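You operate a simulated robot arm through the tools that you are given. There is no shell and no other tool.

You are at the controls of a simulated two-armed robot. One attempt, no reset.

## Task
Sponge up the spill, then soak the tall pads printed with most and fewest grams in the rack caddy.
Fine: sponge back; most grams in the middle seat, fewest in the outer one.

It is judged by the outcome, as a careful person would: the job done as asked, and still so three seconds after it is handed in. It fails if anything else is knocked over, pushed out of place, dropped, spilled or broken.

## Robot
Two 7-joint arms with fingered hands on one trunk that stands fixed in place. Base frame: the origin is at the foot of the trunk, x ahead of it, y to its left, z up; the work surface is at about z = 0.877. Readings come in m, rad, newtons and seconds.
The left shoulder is at [0.02, 0.269, 1.197], the right one opposite. Each reaches about 1.298 m from its shoulder. Payload 5 kg a hand.
Tool frame (each hand has its own): the origin (TCP) lies between the finger pads and is the grasp point; the fingertips stand 0.042 m ahead of it; z points along the fingers, y is the line along which they close. The gripper opens to 0.208 m; its body begins 0.119 m behind the TCP. The gripper is a hand of 4 fingers: y runs from the thumb to the fingers, the wrist lies at [0, 0, -0.317] in the tool frame, and closing takes about 1.5 s.
Orientation is that of the tool frame in the base frame, as a unit quaternion [x, y, z, w]. With the fingers straight down and closing along the base's y, the tool's x points along the base's -x, its y along +y and its z along -z.

## Interface
- The arms move only by the tool play_rows. It takes "left_moves", "right_moves" or both (then of equal length, played together; a hand with none holds still); each is a list of rows, each an object (a shift or turn left out is 0, a gripper value left out holds the last) with "offset": the shift along the base's x, y, z in units of 300 mm (1.0 is 300 mm), a list of three; "angular": the turn, a rotation vector about the base's x, y, z in units of 120 degrees (1.0 is 120 degrees), a list of three; "claw": the opening, from 0 (shut) to 1 (fully open). In form: [{"offset": [tx, ty, tz], "angular": [wx, wy, wz], "claw": claw}, ...]. A call has 1 to 20 rows; each row is the pose to reach, as a shift and turn from the pose commanded when the call began. A call with a number of a shift or a turn outside -1 to 1 is refused whole. A row lasts 0.2 s, in which the tool goes at most 0.05 m and 0.15 rad; a call with a longer step from one row to the next is refused whole, and so is a gripper value outside its range. Where a pose cannot be reached the arm comes as near as it can. A force on the tool above 40 N (or 10 N above the force at the start of the call, whichever is more), or a blocked arm, ends the call early, and 0.2 s more pass. The fingers move at their own pace (about 0.153 m/s each) and stop on an object; they squeeze with about 28 N. The grip force told is the motor's: it shows also when the fingers shut on nothing. Time passes only in rows, and 0.2 s behind the last, so rows that repeat a pose let the fingers close. The reply holds the time, the measured pose of the TCP, the force on the tool along the base axes, the opening and the grip force, in the units named above and with some noise, with the torque about the TCP (base axes, N m) and any sound that the robot's microphone picked up.
- Cameras (640 x 400 px; columns grow to the right, rows downward): "scene" is now at [0.1412, -0.0225, 1.474]; the picture's right is [-0.23, -0.97, 0.00], its down [-0.50, 0.12, -0.86] and it looks along [0.84, -0.20, -0.51] (base axes); focal length 353 px, centre (320, 200). "left" rides on the left gripper at [-0.094, 0.002, -0.146] in its tool frame; the picture's right is [-0.02, -1.00, 0.00], its down [0.84, -0.01, -0.54] and it looks along [0.54, -0.01, 0.84] (tool axes); focal length 280 px, centre (320, 200). "right" rides on the right gripper at [0.094, 0.001, -0.146] in its tool frame; the picture's right is [-0.01, 1.00, 0.00], its down [-0.84, -0.01, -0.54] and it looks along [-0.54, -0.01, 0.84] (tool axes); focal length 280 px, centre (320, 200). There is no depth. A picture from a camera that has moved, and an enlarged one, comes with that camera's place and axes in the base frame and with its lens. The place of the scene camera against the robot may be out by one fixed shift of up to 0.025 m in any direction.
- capture(camera): a new picture of that camera. The clock stands still meanwhile.
- move_column(by): moves the trunk up (or, below 0, down) by that many m; the arms and the scene camera ride with it, the base frame stays. It gives what a move gives, with no picture.
- hand_shape(shape, hand): the hand has 4 fingers and takes this shape, open, in about a second: jaw (thumb against the fingers, like two jaws); tri (thumb and two fingers); tip (a fingertip pinch); poke (one finger out to press); point (the index stretched); flat (the hand flat); cup (the hand cupped); fist (a fist). The gripper value then closes the fingers along that shape, each until it touches; the sizes above hold for jaw. It gives what a move gives, with no picture.
- pan_tilt(pan, tilt): turns the head with the scene camera to pan (to the left, within 1.396 rad either way) and tilt (down, from -0.506 to 1.204), counted from straight ahead of the robot (the tilt from the chest, where the trunk bows). It gives what a move gives.
- enlarge(camera, box): a new picture of the part [left, top, right, bottom] of that camera's present view, enlarged. The clock stands still meanwhile.
- close_job(): hands the job in; it is judged then, once.

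Nothing tells you positions but the pictures and the camera data. Unless the task says otherwise, let go and move clear before handing in.

The tools are called as name(argument=value, ...) on one line, values as JSON. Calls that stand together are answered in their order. play_rows: Moves the arms, as the interface text tells. Its arguments: {"type":"object","properties":{"left_moves":{"type":"array"},"right_moves":{"type":"array"}},"required":[]} The other tools are called the same way: move_column (by) moves the trunk up or down; hand_shape (shape, hand) gives the hand a shape; pan_tilt (pan, tilt) turns the head that bears the scene camera; capture (camera) takes a picture; enlarge (camera, box) takes an enlarged picture of a part of a camera's view; close_job () hands the job in.

At the start:

```text
time: 0.0
left_tcp_pos: [0.5323, 0.2042, 1.1319]
left_tool_rot: [0.0, 1.0, 0.0, 0.0]
left_ft_force: [-0.6, -0.1, 0.8]
left_ft_torque: [0.0, 0.03, 0.02]
left_width: 0.2078
left_grip_force: 0.2
left_shape: jaw
right_tcp_pos: [0.7716, -0.2954, 1.1284]
right_tool_rot: [-0.001, 1.0, 0.0, 0.0]
right_ft_force: [-0.3, -0.6, -0.2]
right_ft_torque: [0.04, 0.02, 0.02]
right_width: 0.2079
right_grip_force: 0.1
right_shape: jaw
trunk travel left (down, up): [-0.575, 0.046]
head pan, tilt (commanded): [-0.236, 0.538]
```

scene: 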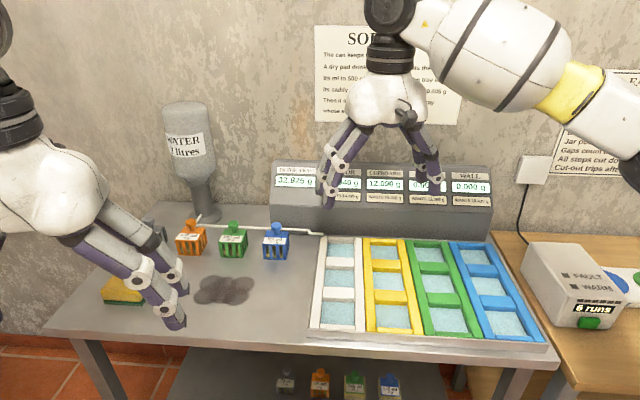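
right: 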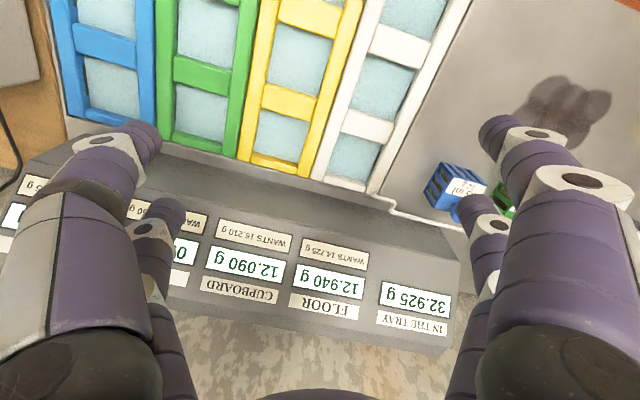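
left: 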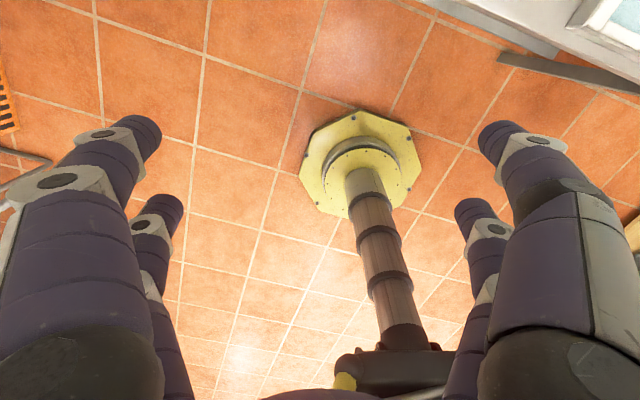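

I see a table with a dark spill, a sponge at the left edge, three coloured caddies (orange, green, blue), a four-colour tray of pads, a balance panel and notes on the wall. First I will read all the notes and labels up close before moving anything.

enlarge(camera="scene", box=[260, 10, 500, 160])

enlarge(camera="scene", box=[260, 150, 500, 300])

enlarge(camera="scene", box=[80, 90, 320, 240])

enlarge(camera="scene", box=[80, 190, 320, 340])

enlarge(camera="scene", box=[300, 220, 560, 380])

enlarge(camera="scene", box=[480, 60, 640, 160])

enlarge(camera="scene", box=[240, 340, 440, 400])

```text
2.67 times, centred on (380, 85) of scene
camera zoom: at [0.1412, -0.0225, 1.474], right [-0.23, -0.97, 0.0], down [-0.5, 0.12, -0.86], along [0.84, -0.2, -0.51], focal length 942 px, centre (160, 507)
```

zoom: 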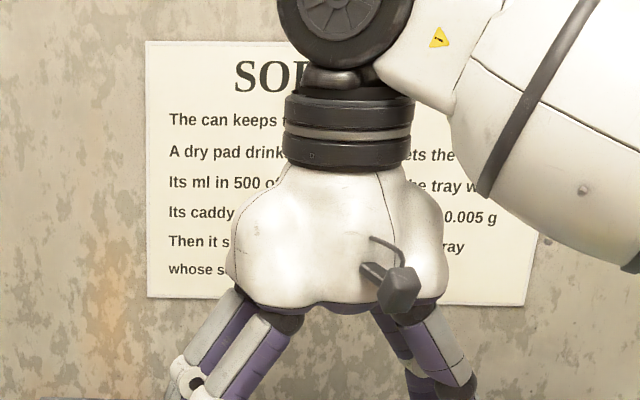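

```text
2.67 times, centred on (380, 225) of scene
camera zoom: at [0.1412, -0.0225, 1.474], right [-0.23, -0.97, 0.0], down [-0.5, 0.12, -0.86], along [0.84, -0.2, -0.51], focal length 942 px, centre (160, 133)
```

zoom: 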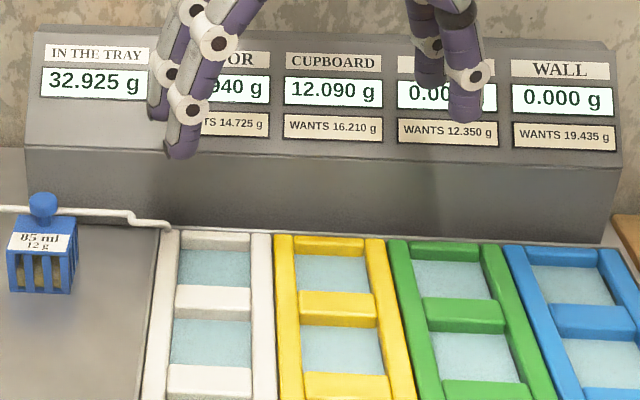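

```text
2.67 times, centred on (200, 165) of scene
camera zoom: at [0.1412, -0.0225, 1.474], right [-0.23, -0.97, 0.0], down [-0.5, 0.12, -0.86], along [0.84, -0.2, -0.51], focal length 942 px, centre (640, 293)
```

zoom: 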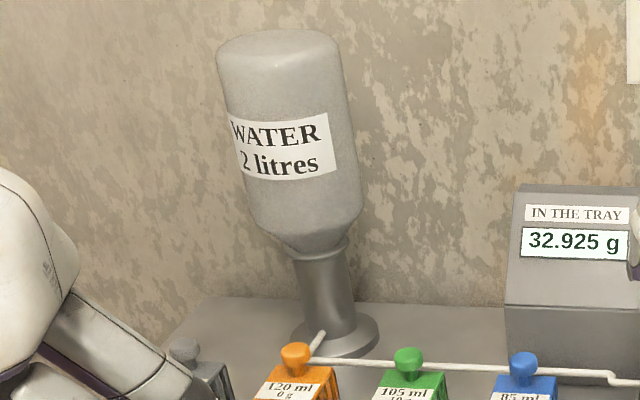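

```text
2.67 times, centred on (200, 265) of scene
camera zoom: at [0.1412, -0.0225, 1.474], right [-0.23, -0.97, 0.0], down [-0.5, 0.12, -0.86], along [0.84, -0.2, -0.51], focal length 942 px, centre (640, 27)
```

zoom: 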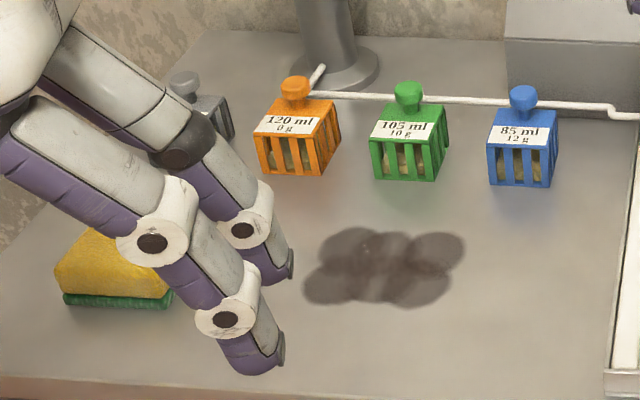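

```text
2.46 times, centred on (430, 300) of scene
camera zoom: at [0.1412, -0.0225, 1.474], right [-0.23, -0.97, 0.0], down [-0.5, 0.12, -0.86], along [0.84, -0.2, -0.51], focal length 869 px, centre (49, -46)
```

zoom: 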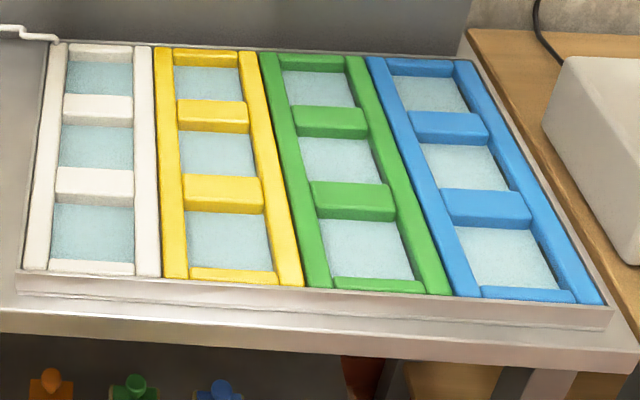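

```text
4.00 times, centred on (560, 110) of scene
camera zoom: at [0.1412, -0.0225, 1.474], right [-0.23, -0.97, 0.0], down [-0.5, 0.12, -0.86], along [0.84, -0.2, -0.51], focal length 1412 px, centre (-640, 560)
```

zoom: 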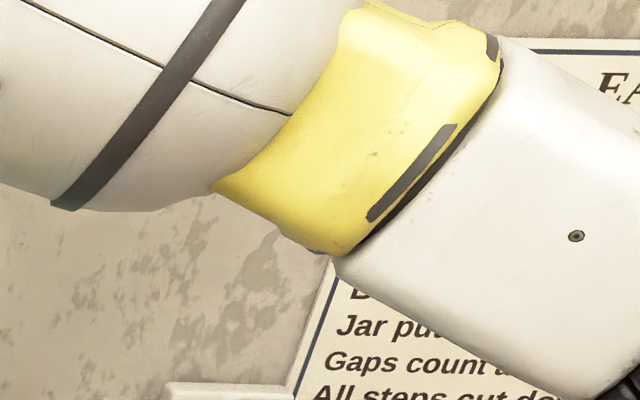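

```text
3.20 times, centred on (340, 370) of scene
camera zoom: at [0.1412, -0.0225, 1.474], right [-0.23, -0.97, 0.0], down [-0.5, 0.12, -0.86], along [0.84, -0.2, -0.51], focal length 1130 px, centre (256, -344)
```

zoom: 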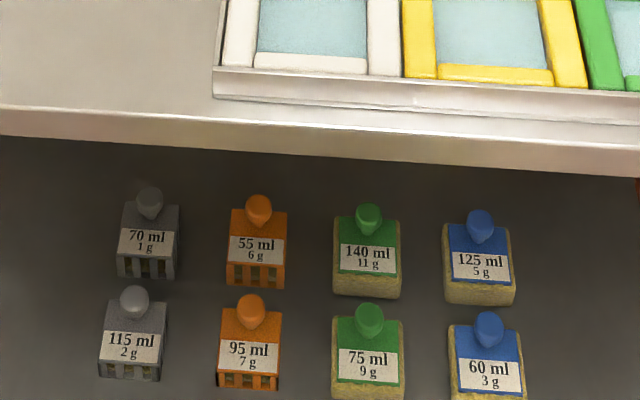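

The wall note and right-hand notice are partly hidden by the right arm, and there are more pads on a shelf below. I will turn the head to survey the surroundings before planning.

pan_tilt(pan=-0.9, tilt=0.5)

capture(camera="scene")

pan_tilt(pan=0.6, tilt=0.6)

capture(camera="scene")

pan_tilt(pan=-0.15, tilt=0.95)

capture(camera="scene")

```text
time: 1.0
left_tcp_pos: [0.5333, 0.2043, 1.1311]
left_tool_rot: [0.0, 1.0, 0.0, 0.0]
left_ft_force: [-0.3, -0.5, 0.2]
left_ft_torque: [-0.01, 0.02, -0.01]
left_width: 0.2078
left_grip_force: 0.1
left_shape: jaw
right_tcp_pos: [0.7696, -0.2935, 1.1293]
right_tool_rot: [0.0, 1.0, 0.001, 0.0]
right_ft_force: [0.2, -0.5, 0.4]
right_ft_torque: [-0.02, -0.02, -0.01]
right_width: 0.2079
right_grip_force: 0.1
right_shape: jaw
trunk travel left (down, up): [-0.575, 0.046]
head pan, tilt (commanded): [-0.901, 0.499]
```

```text
taken
camera scene: at [0.1101, -0.0728, 1.4775], right [-0.78, -0.62, 0.0], down [-0.3, 0.37, -0.88], along [0.55, -0.69, -0.48], focal length 353 px, centre (320, 200)
```

scene: 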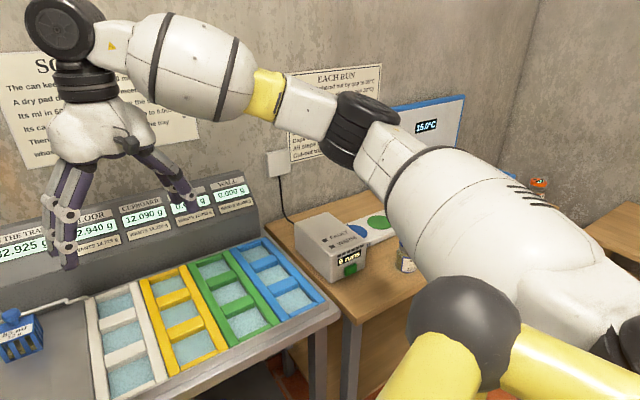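

```text
time: 2.6
left_tcp_pos: [0.5332, 0.2047, 1.1323]
left_tool_rot: [0.0, 1.0, 0.001, 0.0]
left_ft_force: [0.4, -0.2, 0.1]
left_ft_torque: [-0.02, 0.02, -0.01]
left_width: 0.2078
left_grip_force: 0.0
left_shape: jaw
right_tcp_pos: [0.7717, -0.2954, 1.129]
right_tool_rot: [0.0, 1.0, 0.0, 0.0]
right_ft_force: [-0.2, -0.2, 0.5]
right_ft_torque: [0.0, 0.02, 0.01]
right_width: 0.2078
right_grip_force: 0.0
right_shape: jaw
trunk travel left (down, up): [-0.575, 0.046]
head pan, tilt (commanded): [0.6, 0.6]
```

```text
taken
camera scene: at [0.1265, 0.0484, 1.4684], right [0.56, -0.83, 0.0], down [-0.47, -0.32, -0.83], along [0.68, 0.47, -0.56], focal length 353 px, centre (320, 200)
```

scene: 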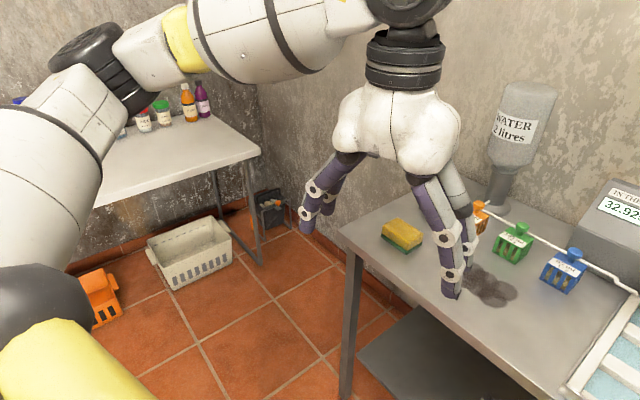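

```text
time: 3.7
left_tcp_pos: [0.5335, 0.2046, 1.1307]
left_tool_rot: [0.0, 1.0, 0.0, 0.0]
left_ft_force: [-0.1, 0.8, 0.5]
left_ft_torque: [0.01, 0.0, -0.01]
left_width: 0.2078
left_grip_force: 0.1
left_shape: jaw
right_tcp_pos: [0.7722, -0.295, 1.1302]
right_tool_rot: [0.0, 1.0, 0.0, 0.0]
right_ft_force: [0.3, 0.5, -0.4]
right_ft_torque: [0.01, 0.04, 0.04]
right_width: 0.2077
right_grip_force: 0.2
right_shape: jaw
trunk travel left (down, up): [-0.575, 0.046]
head pan, tilt (commanded): [-0.15, 0.949]
```

```text
taken
camera scene: at [0.1255, -0.0123, 1.44], right [-0.15, -0.99, 0.0], down [-0.8, 0.12, -0.58], along [0.58, -0.09, -0.81], focal length 353 px, centre (320, 200)
```

scene: 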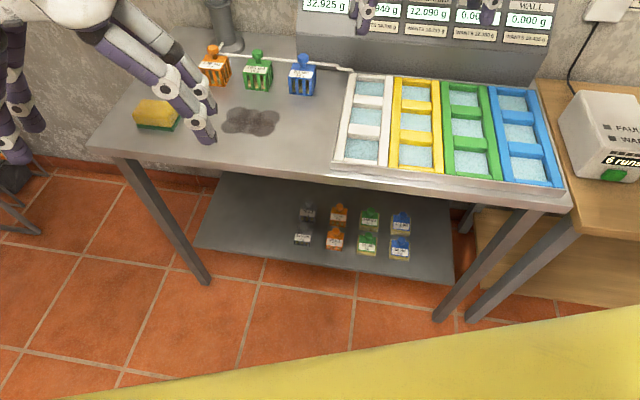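

The view is clear to the sides, and the shelf below holds eight more pads. I will draw both arms back and outward so the notes and the rest of the table come into view.

play_rows(right_moves=[{"offset": [-0.13, -0.08, 0]}, {"offset": [-0.26, -0.16, 0]}, {"offset": [-0.39, -0.24, 0]}, {"offset": [-0.52, -0.32, 0]}, {"offset": [-0.65, -0.4, 0]}, {"offset": [-0.78, -0.48, 0]}], left_moves=[{"offset": [-0.04, 0.13, 0]}, {"offset": [-0.08, 0.26, 0]}, {"offset": [-0.12, 0.39, 0]}, {"offset": [-0.16, 0.52, 0]}, {"offset": [-0.2, 0.65, 0]}, {"offset": [-0.2, 0.78, 0]}])

pan_tilt(pan=-0.25, tilt=0.45)

capture(camera="scene")

```text
time: 5.1
left_tcp_pos: [0.4704, 0.4406, 1.1332]
left_tool_rot: [0.0, 1.0, 0.0, 0.002]
left_ft_force: [-1.7, -1.0, 0.7]
left_ft_torque: [0.0, -0.15, -0.01]
left_width: 0.2077
left_grip_force: 0.0
left_shape: jaw
right_tcp_pos: [0.534, -0.4374, 1.1273]
right_tool_rot: [0.0, 1.0, 0.001, 0.001]
right_ft_force: [-1.2, 0.6, 0.8]
right_ft_torque: [-0.01, -0.15, -0.01]
right_width: 0.2077
right_grip_force: 0.1
right_shape: jaw
trunk travel left (down, up): [-0.575, 0.046]
head pan, tilt (commanded): [-0.15, 0.949]
```

```text
time: 6.1
left_tcp_pos: [0.4725, 0.4395, 1.133]
left_tool_rot: [0.001, 1.0, 0.0, 0.0]
left_ft_force: [0.2, -0.2, 0.0]
left_ft_torque: [0.02, 0.03, 0.0]
left_width: 0.2079
left_grip_force: 0.1
left_shape: jaw
right_tcp_pos: [0.5364, -0.4386, 1.1261]
right_tool_rot: [-0.001, 1.0, 0.0, 0.0]
right_ft_force: [1.2, -0.3, -0.7]
right_ft_torque: [-0.02, 0.04, 0.02]
right_width: 0.2081
right_grip_force: 0.0
right_shape: jaw
trunk travel left (down, up): [-0.575, 0.046]
head pan, tilt (commanded): [-0.25, 0.45]
```

```text
taken
camera scene: at [0.1431, -0.0242, 1.4818], right [-0.25, -0.97, 0.0], down [-0.42, 0.11, -0.9], along [0.87, -0.22, -0.44], focal length 353 px, centre (320, 200)
```

scene: 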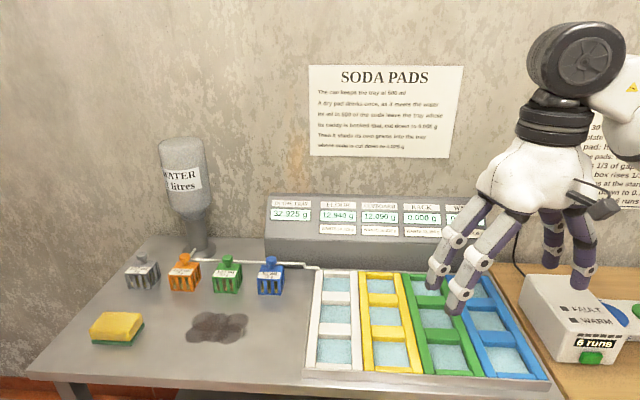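

enlarge(camera="scene", box=[304, 62, 468, 164])

enlarge(camera="scene", box=[260, 185, 500, 275])

enlarge(camera="scene", box=[110, 230, 310, 355])

enlarge(camera="scene", box=[290, 255, 560, 400])

enlarge(camera="scene", box=[540, 90, 640, 220])

```text
3.90 times, centred on (386, 113) of scene
camera zoom: at [0.1431, -0.0242, 1.4818], right [-0.25, -0.97, 0.0], down [-0.42, 0.11, -0.9], along [0.87, -0.22, -0.44], focal length 1378 px, centre (62, 540)
```

zoom: 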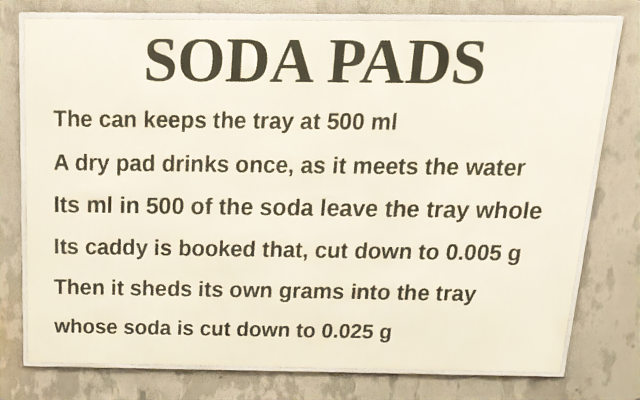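

```text
2.67 times, centred on (380, 230) of scene
camera zoom: at [0.1431, -0.0242, 1.4818], right [-0.25, -0.97, 0.0], down [-0.42, 0.11, -0.9], along [0.87, -0.22, -0.44], focal length 942 px, centre (160, 120)
```

zoom: 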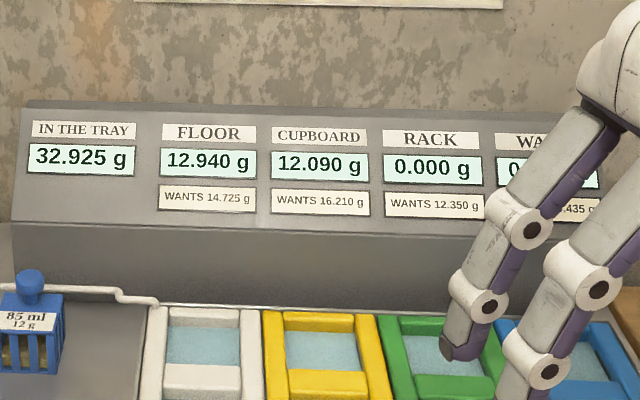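

```text
3.20 times, centred on (210, 292) of scene
camera zoom: at [0.1431, -0.0242, 1.4818], right [-0.25, -0.97, 0.0], down [-0.42, 0.11, -0.9], along [0.87, -0.22, -0.44], focal length 1130 px, centre (672, -96)
```

zoom: 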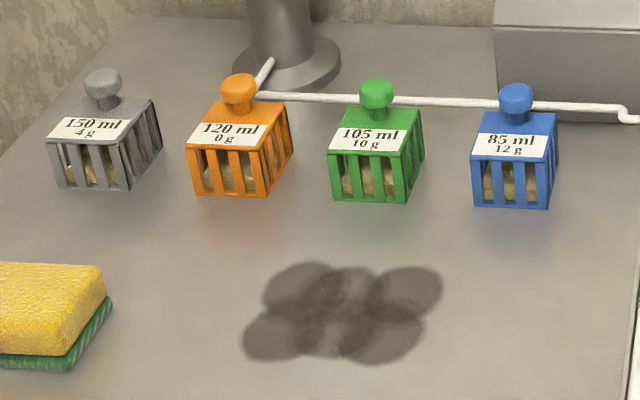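

```text
2.37 times, centred on (425, 328) of scene
camera zoom: at [0.1431, -0.0242, 1.4818], right [-0.25, -0.97, 0.0], down [-0.42, 0.11, -0.9], along [0.87, -0.22, -0.44], focal length 837 px, centre (71, -102)
```

zoom: 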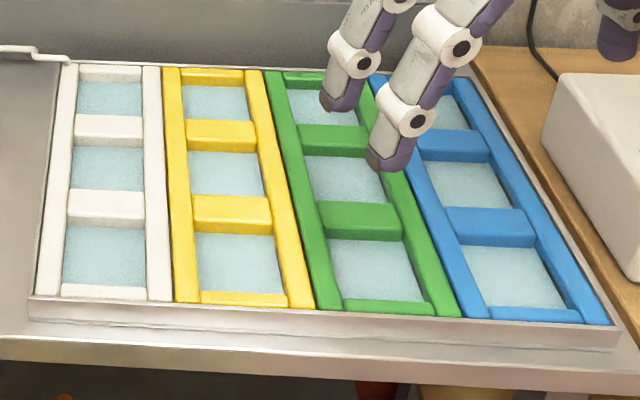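

```text
3.08 times, centred on (590, 155) of scene
camera zoom: at [0.1431, -0.0242, 1.4818], right [-0.25, -0.97, 0.0], down [-0.42, 0.11, -0.9], along [0.87, -0.22, -0.44], focal length 1087 px, centre (-511, 338)
```

zoom: 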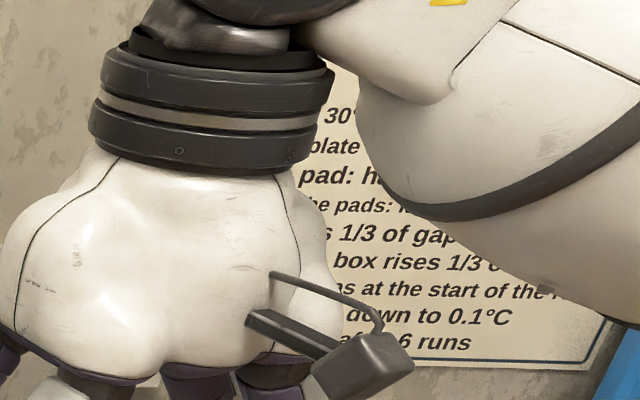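

The note, panel and table pads are now readable: RACK shows 0.000 g, and the table pads read 150 ml/4 g, 120 ml/0 g, 105 ml/10 g and 85 ml/12 g. Next I will look closely at the shelf pads to judge which ones count as tall.

pan_tilt(pan=-0.15, tilt=0.95)

enlarge(camera="scene", box=[270, 190, 430, 275])

enlarge(camera="scene", box=[110, 30, 330, 170])

enlarge(camera="scene", box=[320, 50, 570, 210])

capture(camera="scene")

```text
time: 7.0
left_tcp_pos: [0.4721, 0.4399, 1.133]
left_tool_rot: [-0.001, 1.0, 0.0, 0.0]
left_ft_force: [0.0, -1.2, 0.4]
left_ft_torque: [0.02, -0.03, -0.01]
left_width: 0.2081
left_grip_force: 0.1
left_shape: jaw
right_tcp_pos: [0.5364, -0.4375, 1.1268]
right_tool_rot: [0.0, 1.0, 0.0, 0.001]
right_ft_force: [-0.2, 0.5, -0.9]
right_ft_torque: [-0.01, 0.01, 0.01]
right_width: 0.208
right_grip_force: 0.1
right_shape: jaw
trunk travel left (down, up): [-0.575, 0.046]
head pan, tilt (commanded): [-0.15, 0.949]
```

```text
4.00 times, centred on (350, 232) of scene
camera zoom: at [0.1254, -0.0124, 1.44], right [-0.15, -0.99, 0.0], down [-0.8, 0.12, -0.58], along [0.58, -0.09, -0.81], focal length 1412 px, centre (200, 70)
```

zoom: 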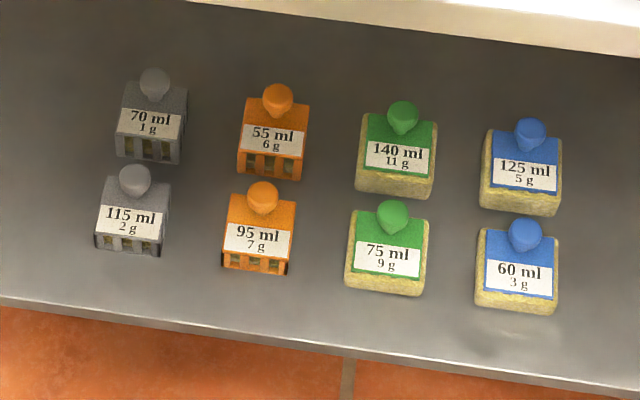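

```text
2.86 times, centred on (220, 100) of scene
camera zoom: at [0.1254, -0.0124, 1.44], right [-0.15, -0.99, 0.0], down [-0.8, 0.12, -0.58], along [0.58, -0.09, -0.81], focal length 1009 px, centre (606, 486)
```

zoom: 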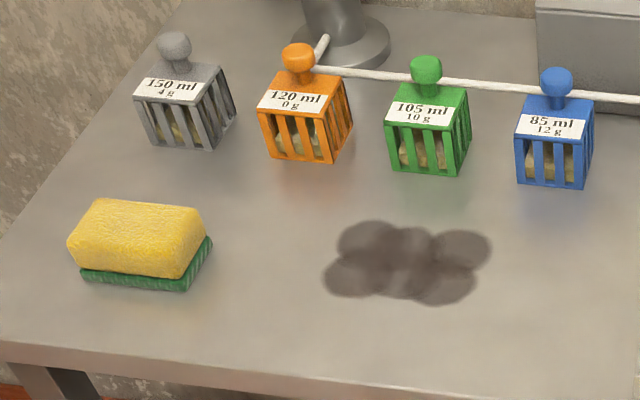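

```text
2.50 times, centred on (445, 130) of scene
camera zoom: at [0.1254, -0.0124, 1.44], right [-0.15, -0.99, 0.0], down [-0.8, 0.12, -0.58], along [0.58, -0.09, -0.81], focal length 883 px, centre (8, 375)
```

zoom: 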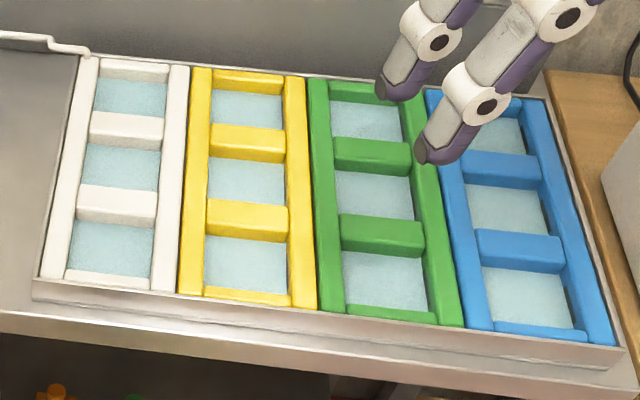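

```text
taken
camera scene: at [0.1254, -0.0124, 1.44], right [-0.15, -0.99, 0.0], down [-0.8, 0.12, -0.58], along [0.58, -0.09, -0.81], focal length 353 px, centre (320, 200)
```

scene: 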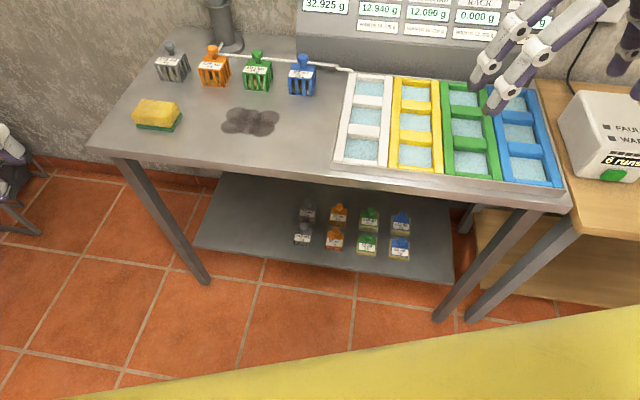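

Only the four caged pads on the table are tall; the shelf ones are all low. So the most grams is the blue one (85 ml, 12 g) and the fewest is the orange one (120 ml, 0 g). The sponge looks to be near (0.81, 0.26), turned about 17°, and I will bring the left hand above it to look through its wrist camera.

play_rows(left_moves=[{"offset": [0.13, -0.06, 0]}, {"offset": [0.26, -0.12, 0]}, {"offset": [0.39, -0.18, 0]}, {"offset": [0.52, -0.24, 0]}, {"offset": [0.65, -0.3, 0]}, {"offset": [0.78, -0.36, 0]}, {"offset": [0.91, -0.42, 0]}, {"offset": [1.0, -0.48, 0]}])

capture(camera="left")

capture(camera="scene")

```text
time: 8.8
left_tcp_pos: [0.7736, 0.2935, 1.1317]
left_tool_rot: [0.0, 1.0, 0.0, 0.0]
left_ft_force: [-0.2, -0.3, -0.2]
left_ft_torque: [0.06, 0.06, -0.03]
left_width: 0.208
left_grip_force: 0.1
left_shape: jaw
right_tcp_pos: [0.5356, -0.4379, 1.1247]
right_tool_rot: [0.0, 1.0, 0.001, 0.0]
right_ft_force: [0.5, -1.3, -0.5]
right_ft_torque: [0.05, 0.04, -0.01]
right_width: 0.2077
right_grip_force: 0.0
right_shape: jaw
trunk travel left (down, up): [-0.575, 0.046]
head pan, tilt (commanded): [-0.15, 0.949]
```

```text
taken
camera left: at [0.8678, 0.2935, 1.2763], right [0.01, -1.0, 0.0], down [-0.84, -0.01, 0.54], along [-0.54, -0.01, -0.84], focal length 280 px, centre (320, 200)
```

left: 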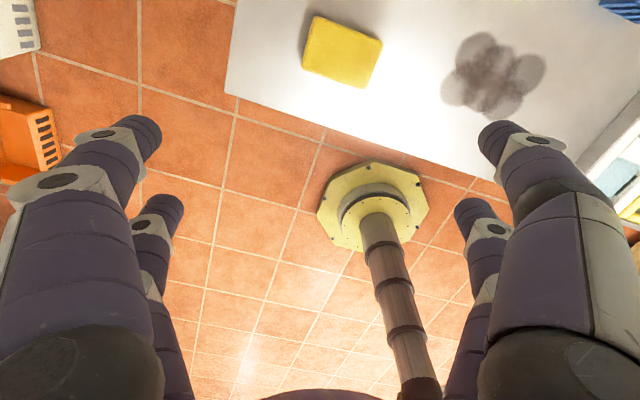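

```text
taken
camera scene: at [0.1258, -0.013, 1.4399], right [-0.15, -0.99, 0.0], down [-0.8, 0.12, -0.58], along [0.58, -0.09, -0.81], focal length 353 px, centre (320, 200)
```

scene: 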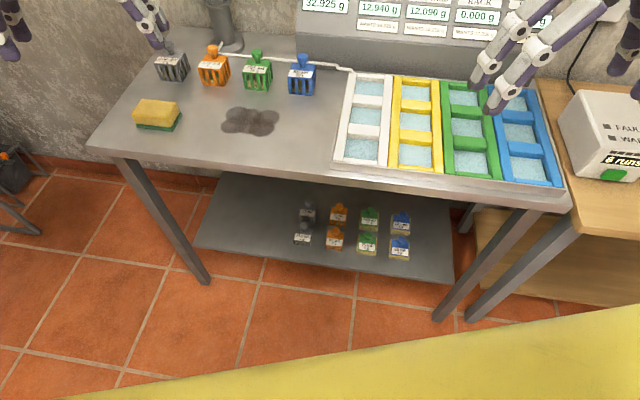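

From the wrist camera the sponge is centred near (0.836, 0.268), about 0.08 × 0.05 m and turned some 16°, and the spill spans about x 0.75–0.86 and y 0.00–0.13. I will turn the left hand 74° so it closes across the sponge's short side, and centre it above.

play_rows(left_moves=[{"offset": [0.023, -0.0095, -0.03], "angular": [0, 0, 0.0685]}, {"offset": [0.046, -0.019, -0.06], "angular": [0, 0, 0.137]}, {"offset": [0.069, -0.028, -0.09], "angular": [0, 0, 0.2055]}, {"offset": [0.092, -0.038, -0.12], "angular": [0, 0, 0.274]}, {"offset": [0.115, -0.047, -0.15], "angular": [0, 0, 0.3425]}, {"offset": [0.139, -0.057, -0.18], "angular": [0, 0, 0.411]}, {"offset": [0.162, -0.066, -0.21], "angular": [0, 0, 0.4795]}, {"offset": [0.185, -0.075, -0.24], "angular": [0, 0, 0.548]}, {"offset": [0.208, -0.085, -0.267], "angular": [0, 0, 0.6165]}, {"offset": [0.208, -0.085, -0.267], "angular": [0, 0, 0.6165]}])

capture(camera="left")

capture(camera="scene")

```text
time: 11.0
left_tcp_pos: [0.835, 0.2697, 1.0493]
left_tool_rot: [-0.602, 0.798, -0.001, 0.0]
left_ft_force: [0.1, -0.4, 0.1]
left_ft_torque: [0.04, 0.01, 0.0]
left_width: 0.2081
left_grip_force: 0.1
left_shape: jaw
right_tcp_pos: [0.5356, -0.4384, 1.1254]
right_tool_rot: [0.0, 1.0, 0.0, 0.0]
right_ft_force: [-0.7, -0.5, -0.1]
right_ft_torque: [0.0, -0.02, -0.02]
right_width: 0.2078
right_grip_force: 0.0
right_shape: jaw
trunk travel left (down, up): [-0.575, 0.046]
head pan, tilt (commanded): [-0.15, 0.949]
```

```text
taken
camera left: at [0.8591, 0.3585, 1.1947], right [0.97, -0.26, 0.0], down [-0.22, -0.81, 0.54], along [-0.14, -0.52, -0.84], focal length 280 px, centre (320, 200)
```

left: 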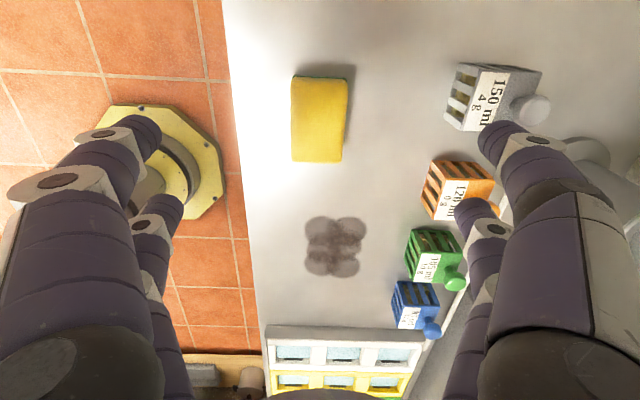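

```text
taken
camera scene: at [0.1254, -0.0124, 1.44], right [-0.15, -0.99, 0.0], down [-0.8, 0.12, -0.58], along [0.58, -0.09, -0.81], focal length 353 px, centre (320, 200)
```

scene: 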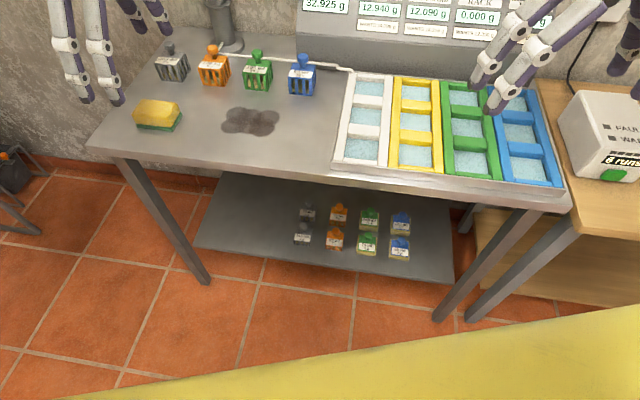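

The turned hand shows the sponge aligned with the fingers, and the four tall pads, spill and tray are all visible. I will narrow the opening a bit and descend partway, then check the centring.

play_rows(left_moves=[{"offset": [0.005, 0.005, -0.08], "claw": 0.6}, {"offset": [0.005, 0.008, -0.16], "claw": 0.6}, {"offset": [0.005, 0.01, -0.2], "claw": 0.6}, {"offset": [0.005, 0.01, -0.2], "claw": 0.6}])

capture(camera="left")

enlarge(camera="scene", box=[50, 30, 250, 155])

```text
time: 12.0
left_tcp_pos: [0.8369, 0.2723, 0.9914]
left_tool_rot: [-0.601, 0.799, 0.001, 0.0]
left_ft_force: [0.9, -0.6, 0.2]
left_ft_torque: [-0.02, -0.01, -0.02]
left_width: 0.1254
left_grip_force: 0.0
left_shape: jaw
right_tcp_pos: [0.5357, -0.4375, 1.1269]
right_tool_rot: [0.0, 1.0, 0.0, 0.0]
right_ft_force: [0.1, 1.0, 0.0]
right_ft_torque: [0.01, -0.04, 0.0]
right_width: 0.2078
right_grip_force: 0.0
right_shape: jaw
trunk travel left (down, up): [-0.575, 0.046]
head pan, tilt (commanded): [-0.15, 0.949]
```

```text
taken
camera left: at [0.8614, 0.3605, 1.1351], right [0.97, -0.26, 0.0], down [-0.22, -0.81, 0.54], along [-0.14, -0.52, -0.84], focal length 280 px, centre (320, 200)
```

left: 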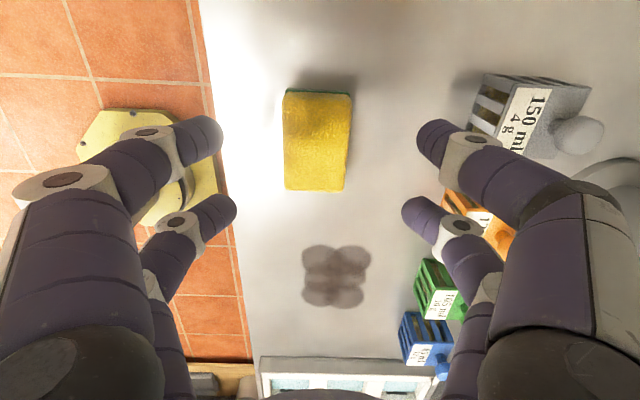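

```text
3.20 times, centred on (150, 92) of scene
camera zoom: at [0.1254, -0.0124, 1.44], right [-0.15, -0.99, 0.0], down [-0.8, 0.12, -0.58], along [0.58, -0.09, -0.81], focal length 1130 px, centre (864, 544)
```

zoom: 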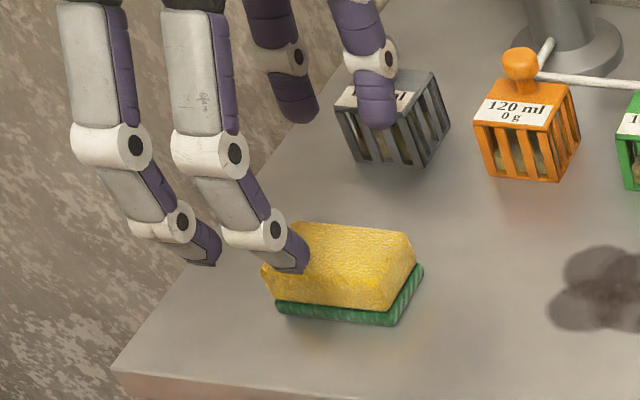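

The sponge sits between the fingers, centred near (0.838, 0.276). I will lower until the fingertips are just above the table and close on it.

play_rows(left_moves=[{"offset": [0.004, 0.01, -0.1]}, {"offset": [0.004, 0.01, -0.18]}, {"offset": [0.004, 0.01, -0.205]}, {"offset": [0.004, 0.01, -0.205]}])

capture(camera="left")

enlarge(camera="scene", box=[50, 30, 250, 155])

```text
time: 13.0
left_tcp_pos: [0.8394, 0.2756, 0.9297]
left_tool_rot: [-0.602, 0.798, 0.0, 0.0]
left_ft_force: [-0.1, 0.3, -0.9]
left_ft_torque: [0.02, 0.02, 0.0]
left_width: 0.1254
left_grip_force: 0.0
left_shape: jaw
right_tcp_pos: [0.5359, -0.4376, 1.1277]
right_tool_rot: [0.0, 1.0, 0.0, 0.001]
right_ft_force: [0.7, -0.3, 0.6]
right_ft_torque: [0.02, 0.02, -0.05]
right_width: 0.2078
right_grip_force: 0.0
right_shape: jaw
trunk travel left (down, up): [-0.575, 0.046]
head pan, tilt (commanded): [-0.15, 0.949]
```

```text
taken
camera left: at [0.8632, 0.3623, 1.0745], right [0.97, -0.26, 0.0], down [-0.22, -0.81, 0.54], along [-0.14, -0.52, -0.84], focal length 280 px, centre (320, 200)
```

left: 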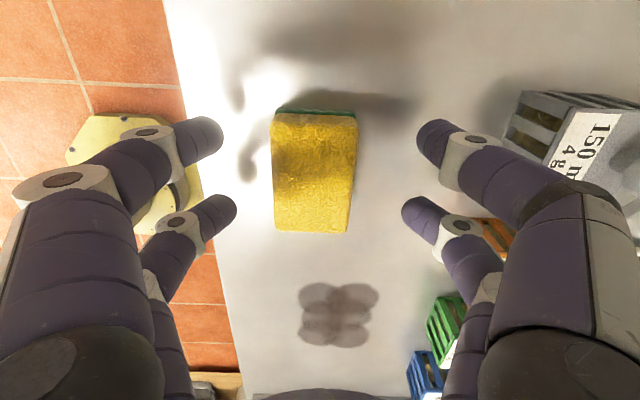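

```text
3.20 times, centred on (150, 92) of scene
camera zoom: at [0.1254, -0.0125, 1.44], right [-0.15, -0.99, 0.0], down [-0.8, 0.12, -0.58], along [0.58, -0.09, -0.81], focal length 1130 px, centre (864, 544)
```

zoom: 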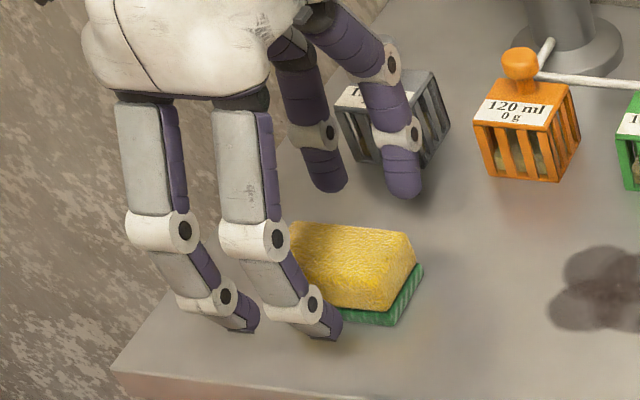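

Comparing the finger positions with the sponge in the scene view, the hand sits about 15–20 mm too far to the left along the sponge. I will shift it to the right before closing.

play_rows(left_moves=[{"offset": [-0.01, -0.04, 0]}, {"offset": [-0.015, -0.055, 0]}, {"offset": [-0.015, -0.055, 0]}])

capture(camera="left")

enlarge(camera="scene", box=[50, 30, 250, 155])

```text
time: 13.8
left_tcp_pos: [0.8333, 0.257, 0.9311]
left_tool_rot: [-0.601, 0.799, 0.0, 0.0]
left_ft_force: [0.2, -0.6, -0.3]
left_ft_torque: [0.01, -0.03, -0.05]
left_width: 0.1253
left_grip_force: 0.0
left_shape: jaw
right_tcp_pos: [0.5361, -0.4382, 1.1258]
right_tool_rot: [0.0, 1.0, 0.0, 0.0]
right_ft_force: [0.1, 0.1, -0.5]
right_ft_torque: [0.02, 0.02, 0.03]
right_width: 0.2078
right_grip_force: 0.0
right_shape: jaw
trunk travel left (down, up): [-0.575, 0.046]
head pan, tilt (commanded): [-0.15, 0.949]
```

```text
taken
camera left: at [0.8584, 0.3457, 1.0739], right [0.97, -0.26, 0.0], down [-0.22, -0.81, 0.54], along [-0.14, -0.52, -0.84], focal length 280 px, centre (320, 200)
```

left: 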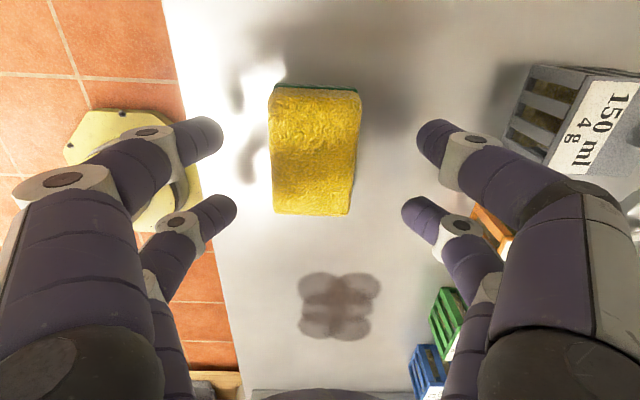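

```text
3.20 times, centred on (150, 92) of scene
camera zoom: at [0.1255, -0.0125, 1.44], right [-0.15, -0.99, 0.0], down [-0.8, 0.12, -0.58], along [0.58, -0.09, -0.81], focal length 1130 px, centre (864, 544)
```

zoom: 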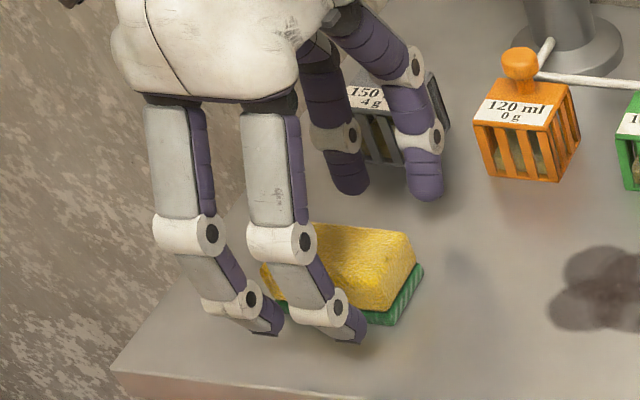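

The scene and wrist views disagree slightly on where the fingertips stand over the sponge, most likely from a height uncertainty. I will lower in small steps and watch the force to find the true table height.

play_rows(left_moves=[{"offset": [0, 0, -0.01]}, {"offset": [0, 0, -0.02]}, {"offset": [0, 0, -0.027]}, {"offset": [0, 0, -0.027]}])

play_rows(left_moves=[{"offset": [0, 0, -0.007]}, {"offset": [0, 0, -0.013]}, {"offset": [0, 0, -0.013]}])

enlarge(camera="scene", box=[50, 30, 250, 155])

```text
time: 14.8
left_tcp_pos: [0.8346, 0.2583, 0.9225]
left_tool_rot: [-0.602, 0.798, 0.0, 0.0]
left_ft_force: [0.7, 0.3, 0.2]
left_ft_torque: [0.01, -0.03, 0.0]
left_width: 0.1254
left_grip_force: 0.0
left_shape: jaw
right_tcp_pos: [0.536, -0.4376, 1.1257]
right_tool_rot: [0.0, 1.0, 0.0, 0.0]
right_ft_force: [-0.2, -0.1, -0.6]
right_ft_torque: [0.02, -0.03, 0.0]
right_width: 0.2079
right_grip_force: 0.1
right_shape: jaw
trunk travel left (down, up): [-0.575, 0.046]
head pan, tilt (commanded): [-0.15, 0.949]
```

```text
time: 15.6
left_tcp_pos: [0.8335, 0.2574, 0.9179]
left_tool_rot: [-0.602, 0.799, 0.0, 0.0]
left_ft_force: [0.7, -0.7, -0.7]
left_ft_torque: [0.03, 0.01, -0.01]
left_width: 0.1255
left_grip_force: 0.1
left_shape: jaw
right_tcp_pos: [0.535, -0.4384, 1.1266]
right_tool_rot: [0.0, 1.0, 0.0, 0.001]
right_ft_force: [0.1, -0.5, -0.5]
right_ft_torque: [0.02, 0.0, 0.02]
right_width: 0.2078
right_grip_force: 0.0
right_shape: jaw
trunk travel left (down, up): [-0.575, 0.046]
head pan, tilt (commanded): [-0.15, 0.949]
```

```text
3.20 times, centred on (150, 92) of scene
camera zoom: at [0.1255, -0.0124, 1.44], right [-0.15, -0.99, 0.0], down [-0.8, 0.12, -0.58], along [0.58, -0.09, -0.81], focal length 1130 px, centre (864, 544)
```

zoom: 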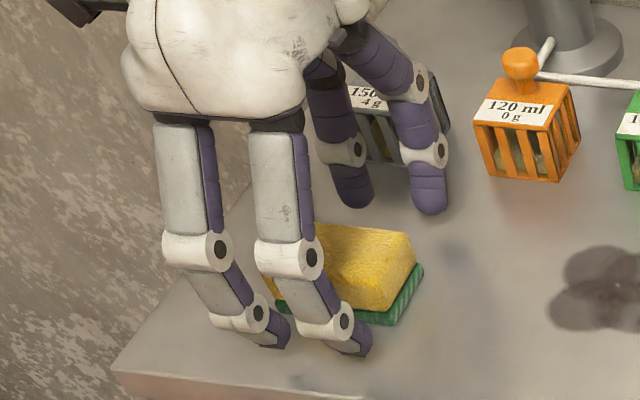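

No contact even at TCP height 0.918, so the fingertips stand shorter when partly open, and the sponge centre works out near (0.836, 0.268). I will recentre on that, hold a little higher, and close.

play_rows(left_moves=[{"offset": [0.01, 0.035, 0.02]}, {"offset": [0.01, 0.035, 0.02]}, {"offset": [0.01, 0.035, 0.02], "claw": 0.3}, {"offset": [0.01, 0.035, 0.02], "claw": 0.1}, {"offset": [0.01, 0.035, 0.02], "claw": 0.0}, {"offset": [0.01, 0.035, 0.02], "claw": 0.0}, {"offset": [0.01, 0.035, 0.02], "claw": 0.0}, {"offset": [0.01, 0.035, 0.02], "claw": 0.0}])

capture(camera="left")

enlarge(camera="scene", box=[50, 30, 250, 155])

```text
time: 17.4
left_tcp_pos: [0.8379, 0.2681, 0.9235]
left_tool_rot: [-0.601, 0.799, -0.001, 0.0]
left_ft_force: [0.0, -1.1, 0.3]
left_ft_torque: [-0.04, -0.01, 0.03]
left_width: 0.0535
left_grip_force: 28.0
left_shape: jaw
right_tcp_pos: [0.536, -0.4382, 1.1272]
right_tool_rot: [0.0, 1.0, -0.001, 0.0]
right_ft_force: [-0.1, -0.1, -0.8]
right_ft_torque: [0.01, -0.02, 0.0]
right_width: 0.2077
right_grip_force: 0.0
right_shape: jaw
trunk travel left (down, up): [-0.575, 0.046]
head pan, tilt (commanded): [-0.15, 0.949]
```

```text
taken
camera left: at [0.8613, 0.3567, 1.0674], right [0.97, -0.26, 0.0], down [-0.22, -0.81, 0.54], along [-0.14, -0.52, -0.84], focal length 280 px, centre (320, 200)
```

left: 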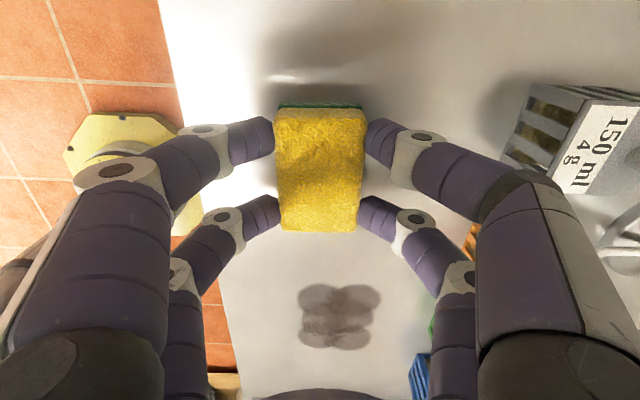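

```text
3.20 times, centred on (150, 92) of scene
camera zoom: at [0.1254, -0.0124, 1.44], right [-0.15, -0.99, 0.0], down [-0.8, 0.12, -0.58], along [0.58, -0.09, -0.81], focal length 1130 px, centre (864, 544)
```

zoom: 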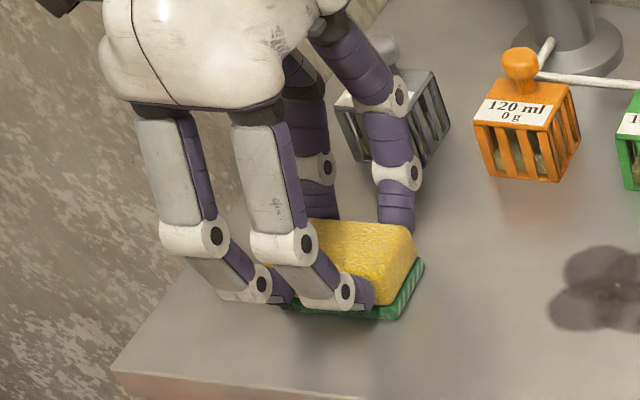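

The sponge is gripped firmly (53 mm wide, 28 N), and the recorded home pose is TCP (0.838, 0.268, 0.9235). The whole table is turned about 17°, so I will lift, turn the hand −90° so its fingers stay clear of the pads, and bring it over the left end of the spill.

play_rows(left_moves=[{"offset": [0, 0, 0.07]}, {"offset": [0, 0, 0.133]}, {"offset": [-0.007, -0.036, 0.133], "angular": [0, 0, -0.068]}, {"offset": [-0.014, -0.072, 0.133], "angular": [0, 0, -0.136]}, {"offset": [-0.02, -0.108, 0.133], "angular": [0, 0, -0.204]}, {"offset": [-0.026, -0.144, 0.133], "angular": [0, 0, -0.272]}, {"offset": [-0.032, -0.18, 0.133], "angular": [0, 0, -0.34]}, {"offset": [-0.038, -0.216, 0.133], "angular": [0, 0, -0.408]}, {"offset": [-0.045, -0.252, 0.133], "angular": [0, 0, -0.476]}, {"offset": [-0.052, -0.288, 0.133], "angular": [0, 0, -0.544]}, {"offset": [-0.059, -0.324, 0.133], "angular": [0, 0, -0.612]}, {"offset": [-0.066, -0.36, 0.133], "angular": [0, 0, -0.68]}, {"offset": [-0.072, -0.396, 0.133], "angular": [0, 0, -0.748]}, {"offset": [-0.072, -0.396, 0.133], "angular": [0, 0, -0.748]}])

capture(camera="left")

capture(camera="scene")

```text
time: 20.4
left_tcp_pos: [0.8151, 0.1503, 0.9645]
left_tool_rot: [0.137, 0.991, 0.0, 0.0]
left_ft_force: [-0.4, 0.0, -0.5]
left_ft_torque: [-0.02, 0.03, 0.04]
left_width: 0.0535
left_grip_force: 27.8
left_shape: jaw
right_tcp_pos: [0.5367, -0.4378, 1.1266]
right_tool_rot: [0.0, 1.0, 0.0, 0.0]
right_ft_force: [0.1, -0.8, -0.9]
right_ft_torque: [-0.02, 0.02, 0.0]
right_width: 0.208
right_grip_force: 0.1
right_shape: jaw
trunk travel left (down, up): [-0.575, 0.046]
head pan, tilt (commanded): [-0.15, 0.949]
```

```text
taken
camera left: at [0.9059, 0.1242, 1.1087], right [-0.26, -0.97, 0.0], down [-0.81, 0.22, 0.54], along [-0.52, 0.14, -0.84], focal length 280 px, centre (320, 200)
```

left: 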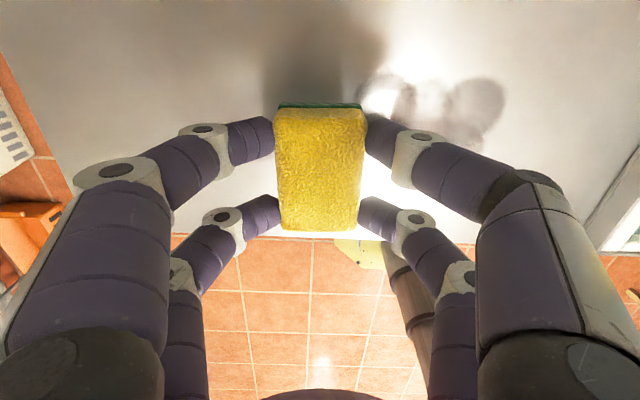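

```text
taken
camera scene: at [0.1255, -0.0122, 1.44], right [-0.15, -0.99, 0.0], down [-0.8, 0.12, -0.58], along [0.58, -0.09, -0.81], focal length 353 px, centre (320, 200)
```

scene: 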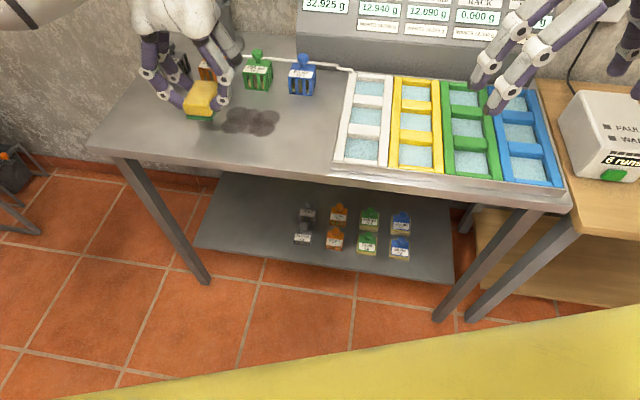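

The spill lies just to the right of the held sponge, and the pads are clear of the hand. I will lower to the table gently and check the contact force before wiping.

play_rows(left_moves=[{"offset": [0, 0, -0.06]}, {"offset": [0, 0, -0.11]}, {"offset": [0, 0, -0.138]}, {"offset": [0, 0, -0.138]}])

```text
time: 21.4
left_tcp_pos: [0.8156, 0.1494, 0.922]
left_tool_rot: [0.136, 0.991, 0.0, 0.0]
left_ft_force: [-0.2, 0.9, 1.7]
left_ft_torque: [-0.06, -0.05, 0.0]
left_width: 0.0534
left_grip_force: 27.9
left_shape: jaw
right_tcp_pos: [0.5356, -0.4366, 1.1261]
right_tool_rot: [0.0, 1.0, 0.0, 0.0]
right_ft_force: [0.1, -0.1, 0.2]
right_ft_torque: [-0.01, -0.01, -0.01]
right_width: 0.2078
right_grip_force: 0.2
right_shape: jaw
trunk travel left (down, up): [-0.575, 0.046]
head pan, tilt (commanded): [-0.15, 0.949]
```

Light contact is felt at TCP z 0.922, so the sponge is on the table. I will now sweep it across the spill in three overlapping passes with a light press.

play_rows(left_moves=[{"offset": [0, 0, -0.004]}, {"offset": [-0.04, -0.127, -0.004]}, {"offset": [-0.079, -0.255, -0.004]}, {"offset": [-0.119, -0.382, -0.004]}, {"offset": [-0.158, -0.509, -0.004]}, {"offset": [-0.101, -0.527, -0.004]}, {"offset": [-0.062, -0.4, -0.004]}, {"offset": [-0.022, -0.273, -0.004]}, {"offset": [0.017, -0.145, -0.004]}, {"offset": [0.057, -0.018, -0.004]}, {"offset": [0.115, -0.036, -0.004]}, {"offset": [0.075, -0.163, -0.004]}, {"offset": [0.036, -0.291, -0.004]}, {"offset": [-0.004, -0.418, -0.004]}, {"offset": [-0.043, -0.545, -0.004]}, {"offset": [-0.043, -0.545, -0.004]}])

capture(camera="scene")

capture(camera="left")

```text
time: 24.8
left_tcp_pos: [0.7998, -0.0148, 0.92]
left_tool_rot: [0.137, 0.991, -0.001, 0.0]
left_ft_force: [1.0, 2.8, 19.8]
left_ft_torque: [0.22, -0.18, 0.0]
left_width: 0.0542
left_grip_force: 28.2
left_shape: jaw
right_tcp_pos: [0.5341, -0.4374, 1.1271]
right_tool_rot: [-0.001, 1.0, 0.0, 0.0]
right_ft_force: [0.1, -0.5, -0.3]
right_ft_torque: [0.04, -0.02, 0.01]
right_width: 0.2079
right_grip_force: 0.0
right_shape: jaw
trunk travel left (down, up): [-0.575, 0.046]
head pan, tilt (commanded): [-0.15, 0.949]
```

```text
taken
camera scene: at [0.1244, -0.0125, 1.4401], right [-0.15, -0.99, 0.0], down [-0.8, 0.12, -0.58], along [0.58, -0.09, -0.81], focal length 353 px, centre (320, 200)
```

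scene: 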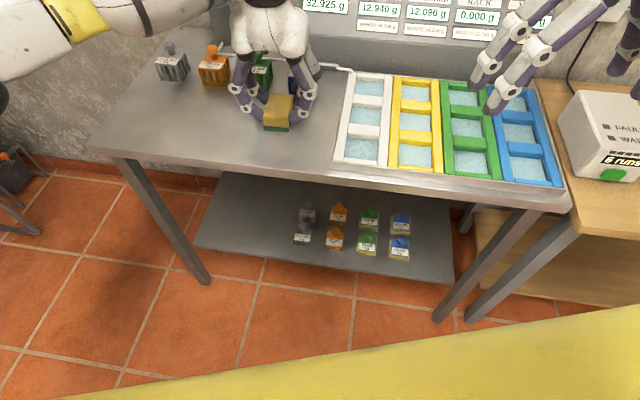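

```text
taken
camera left: at [0.8906, -0.041, 1.066], right [-0.26, -0.97, 0.0], down [-0.81, 0.22, 0.54], along [-0.52, 0.14, -0.84], focal length 280 px, centre (320, 200)
```

left: 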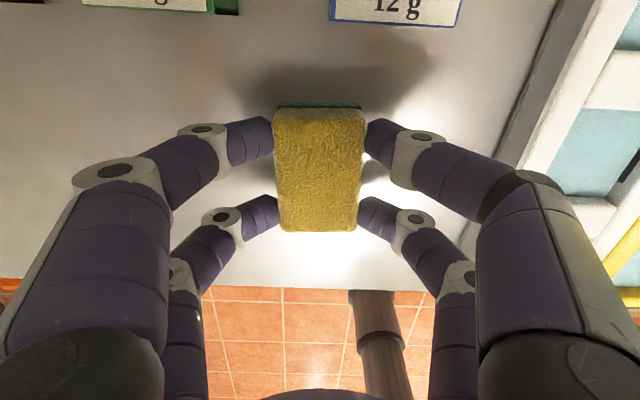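

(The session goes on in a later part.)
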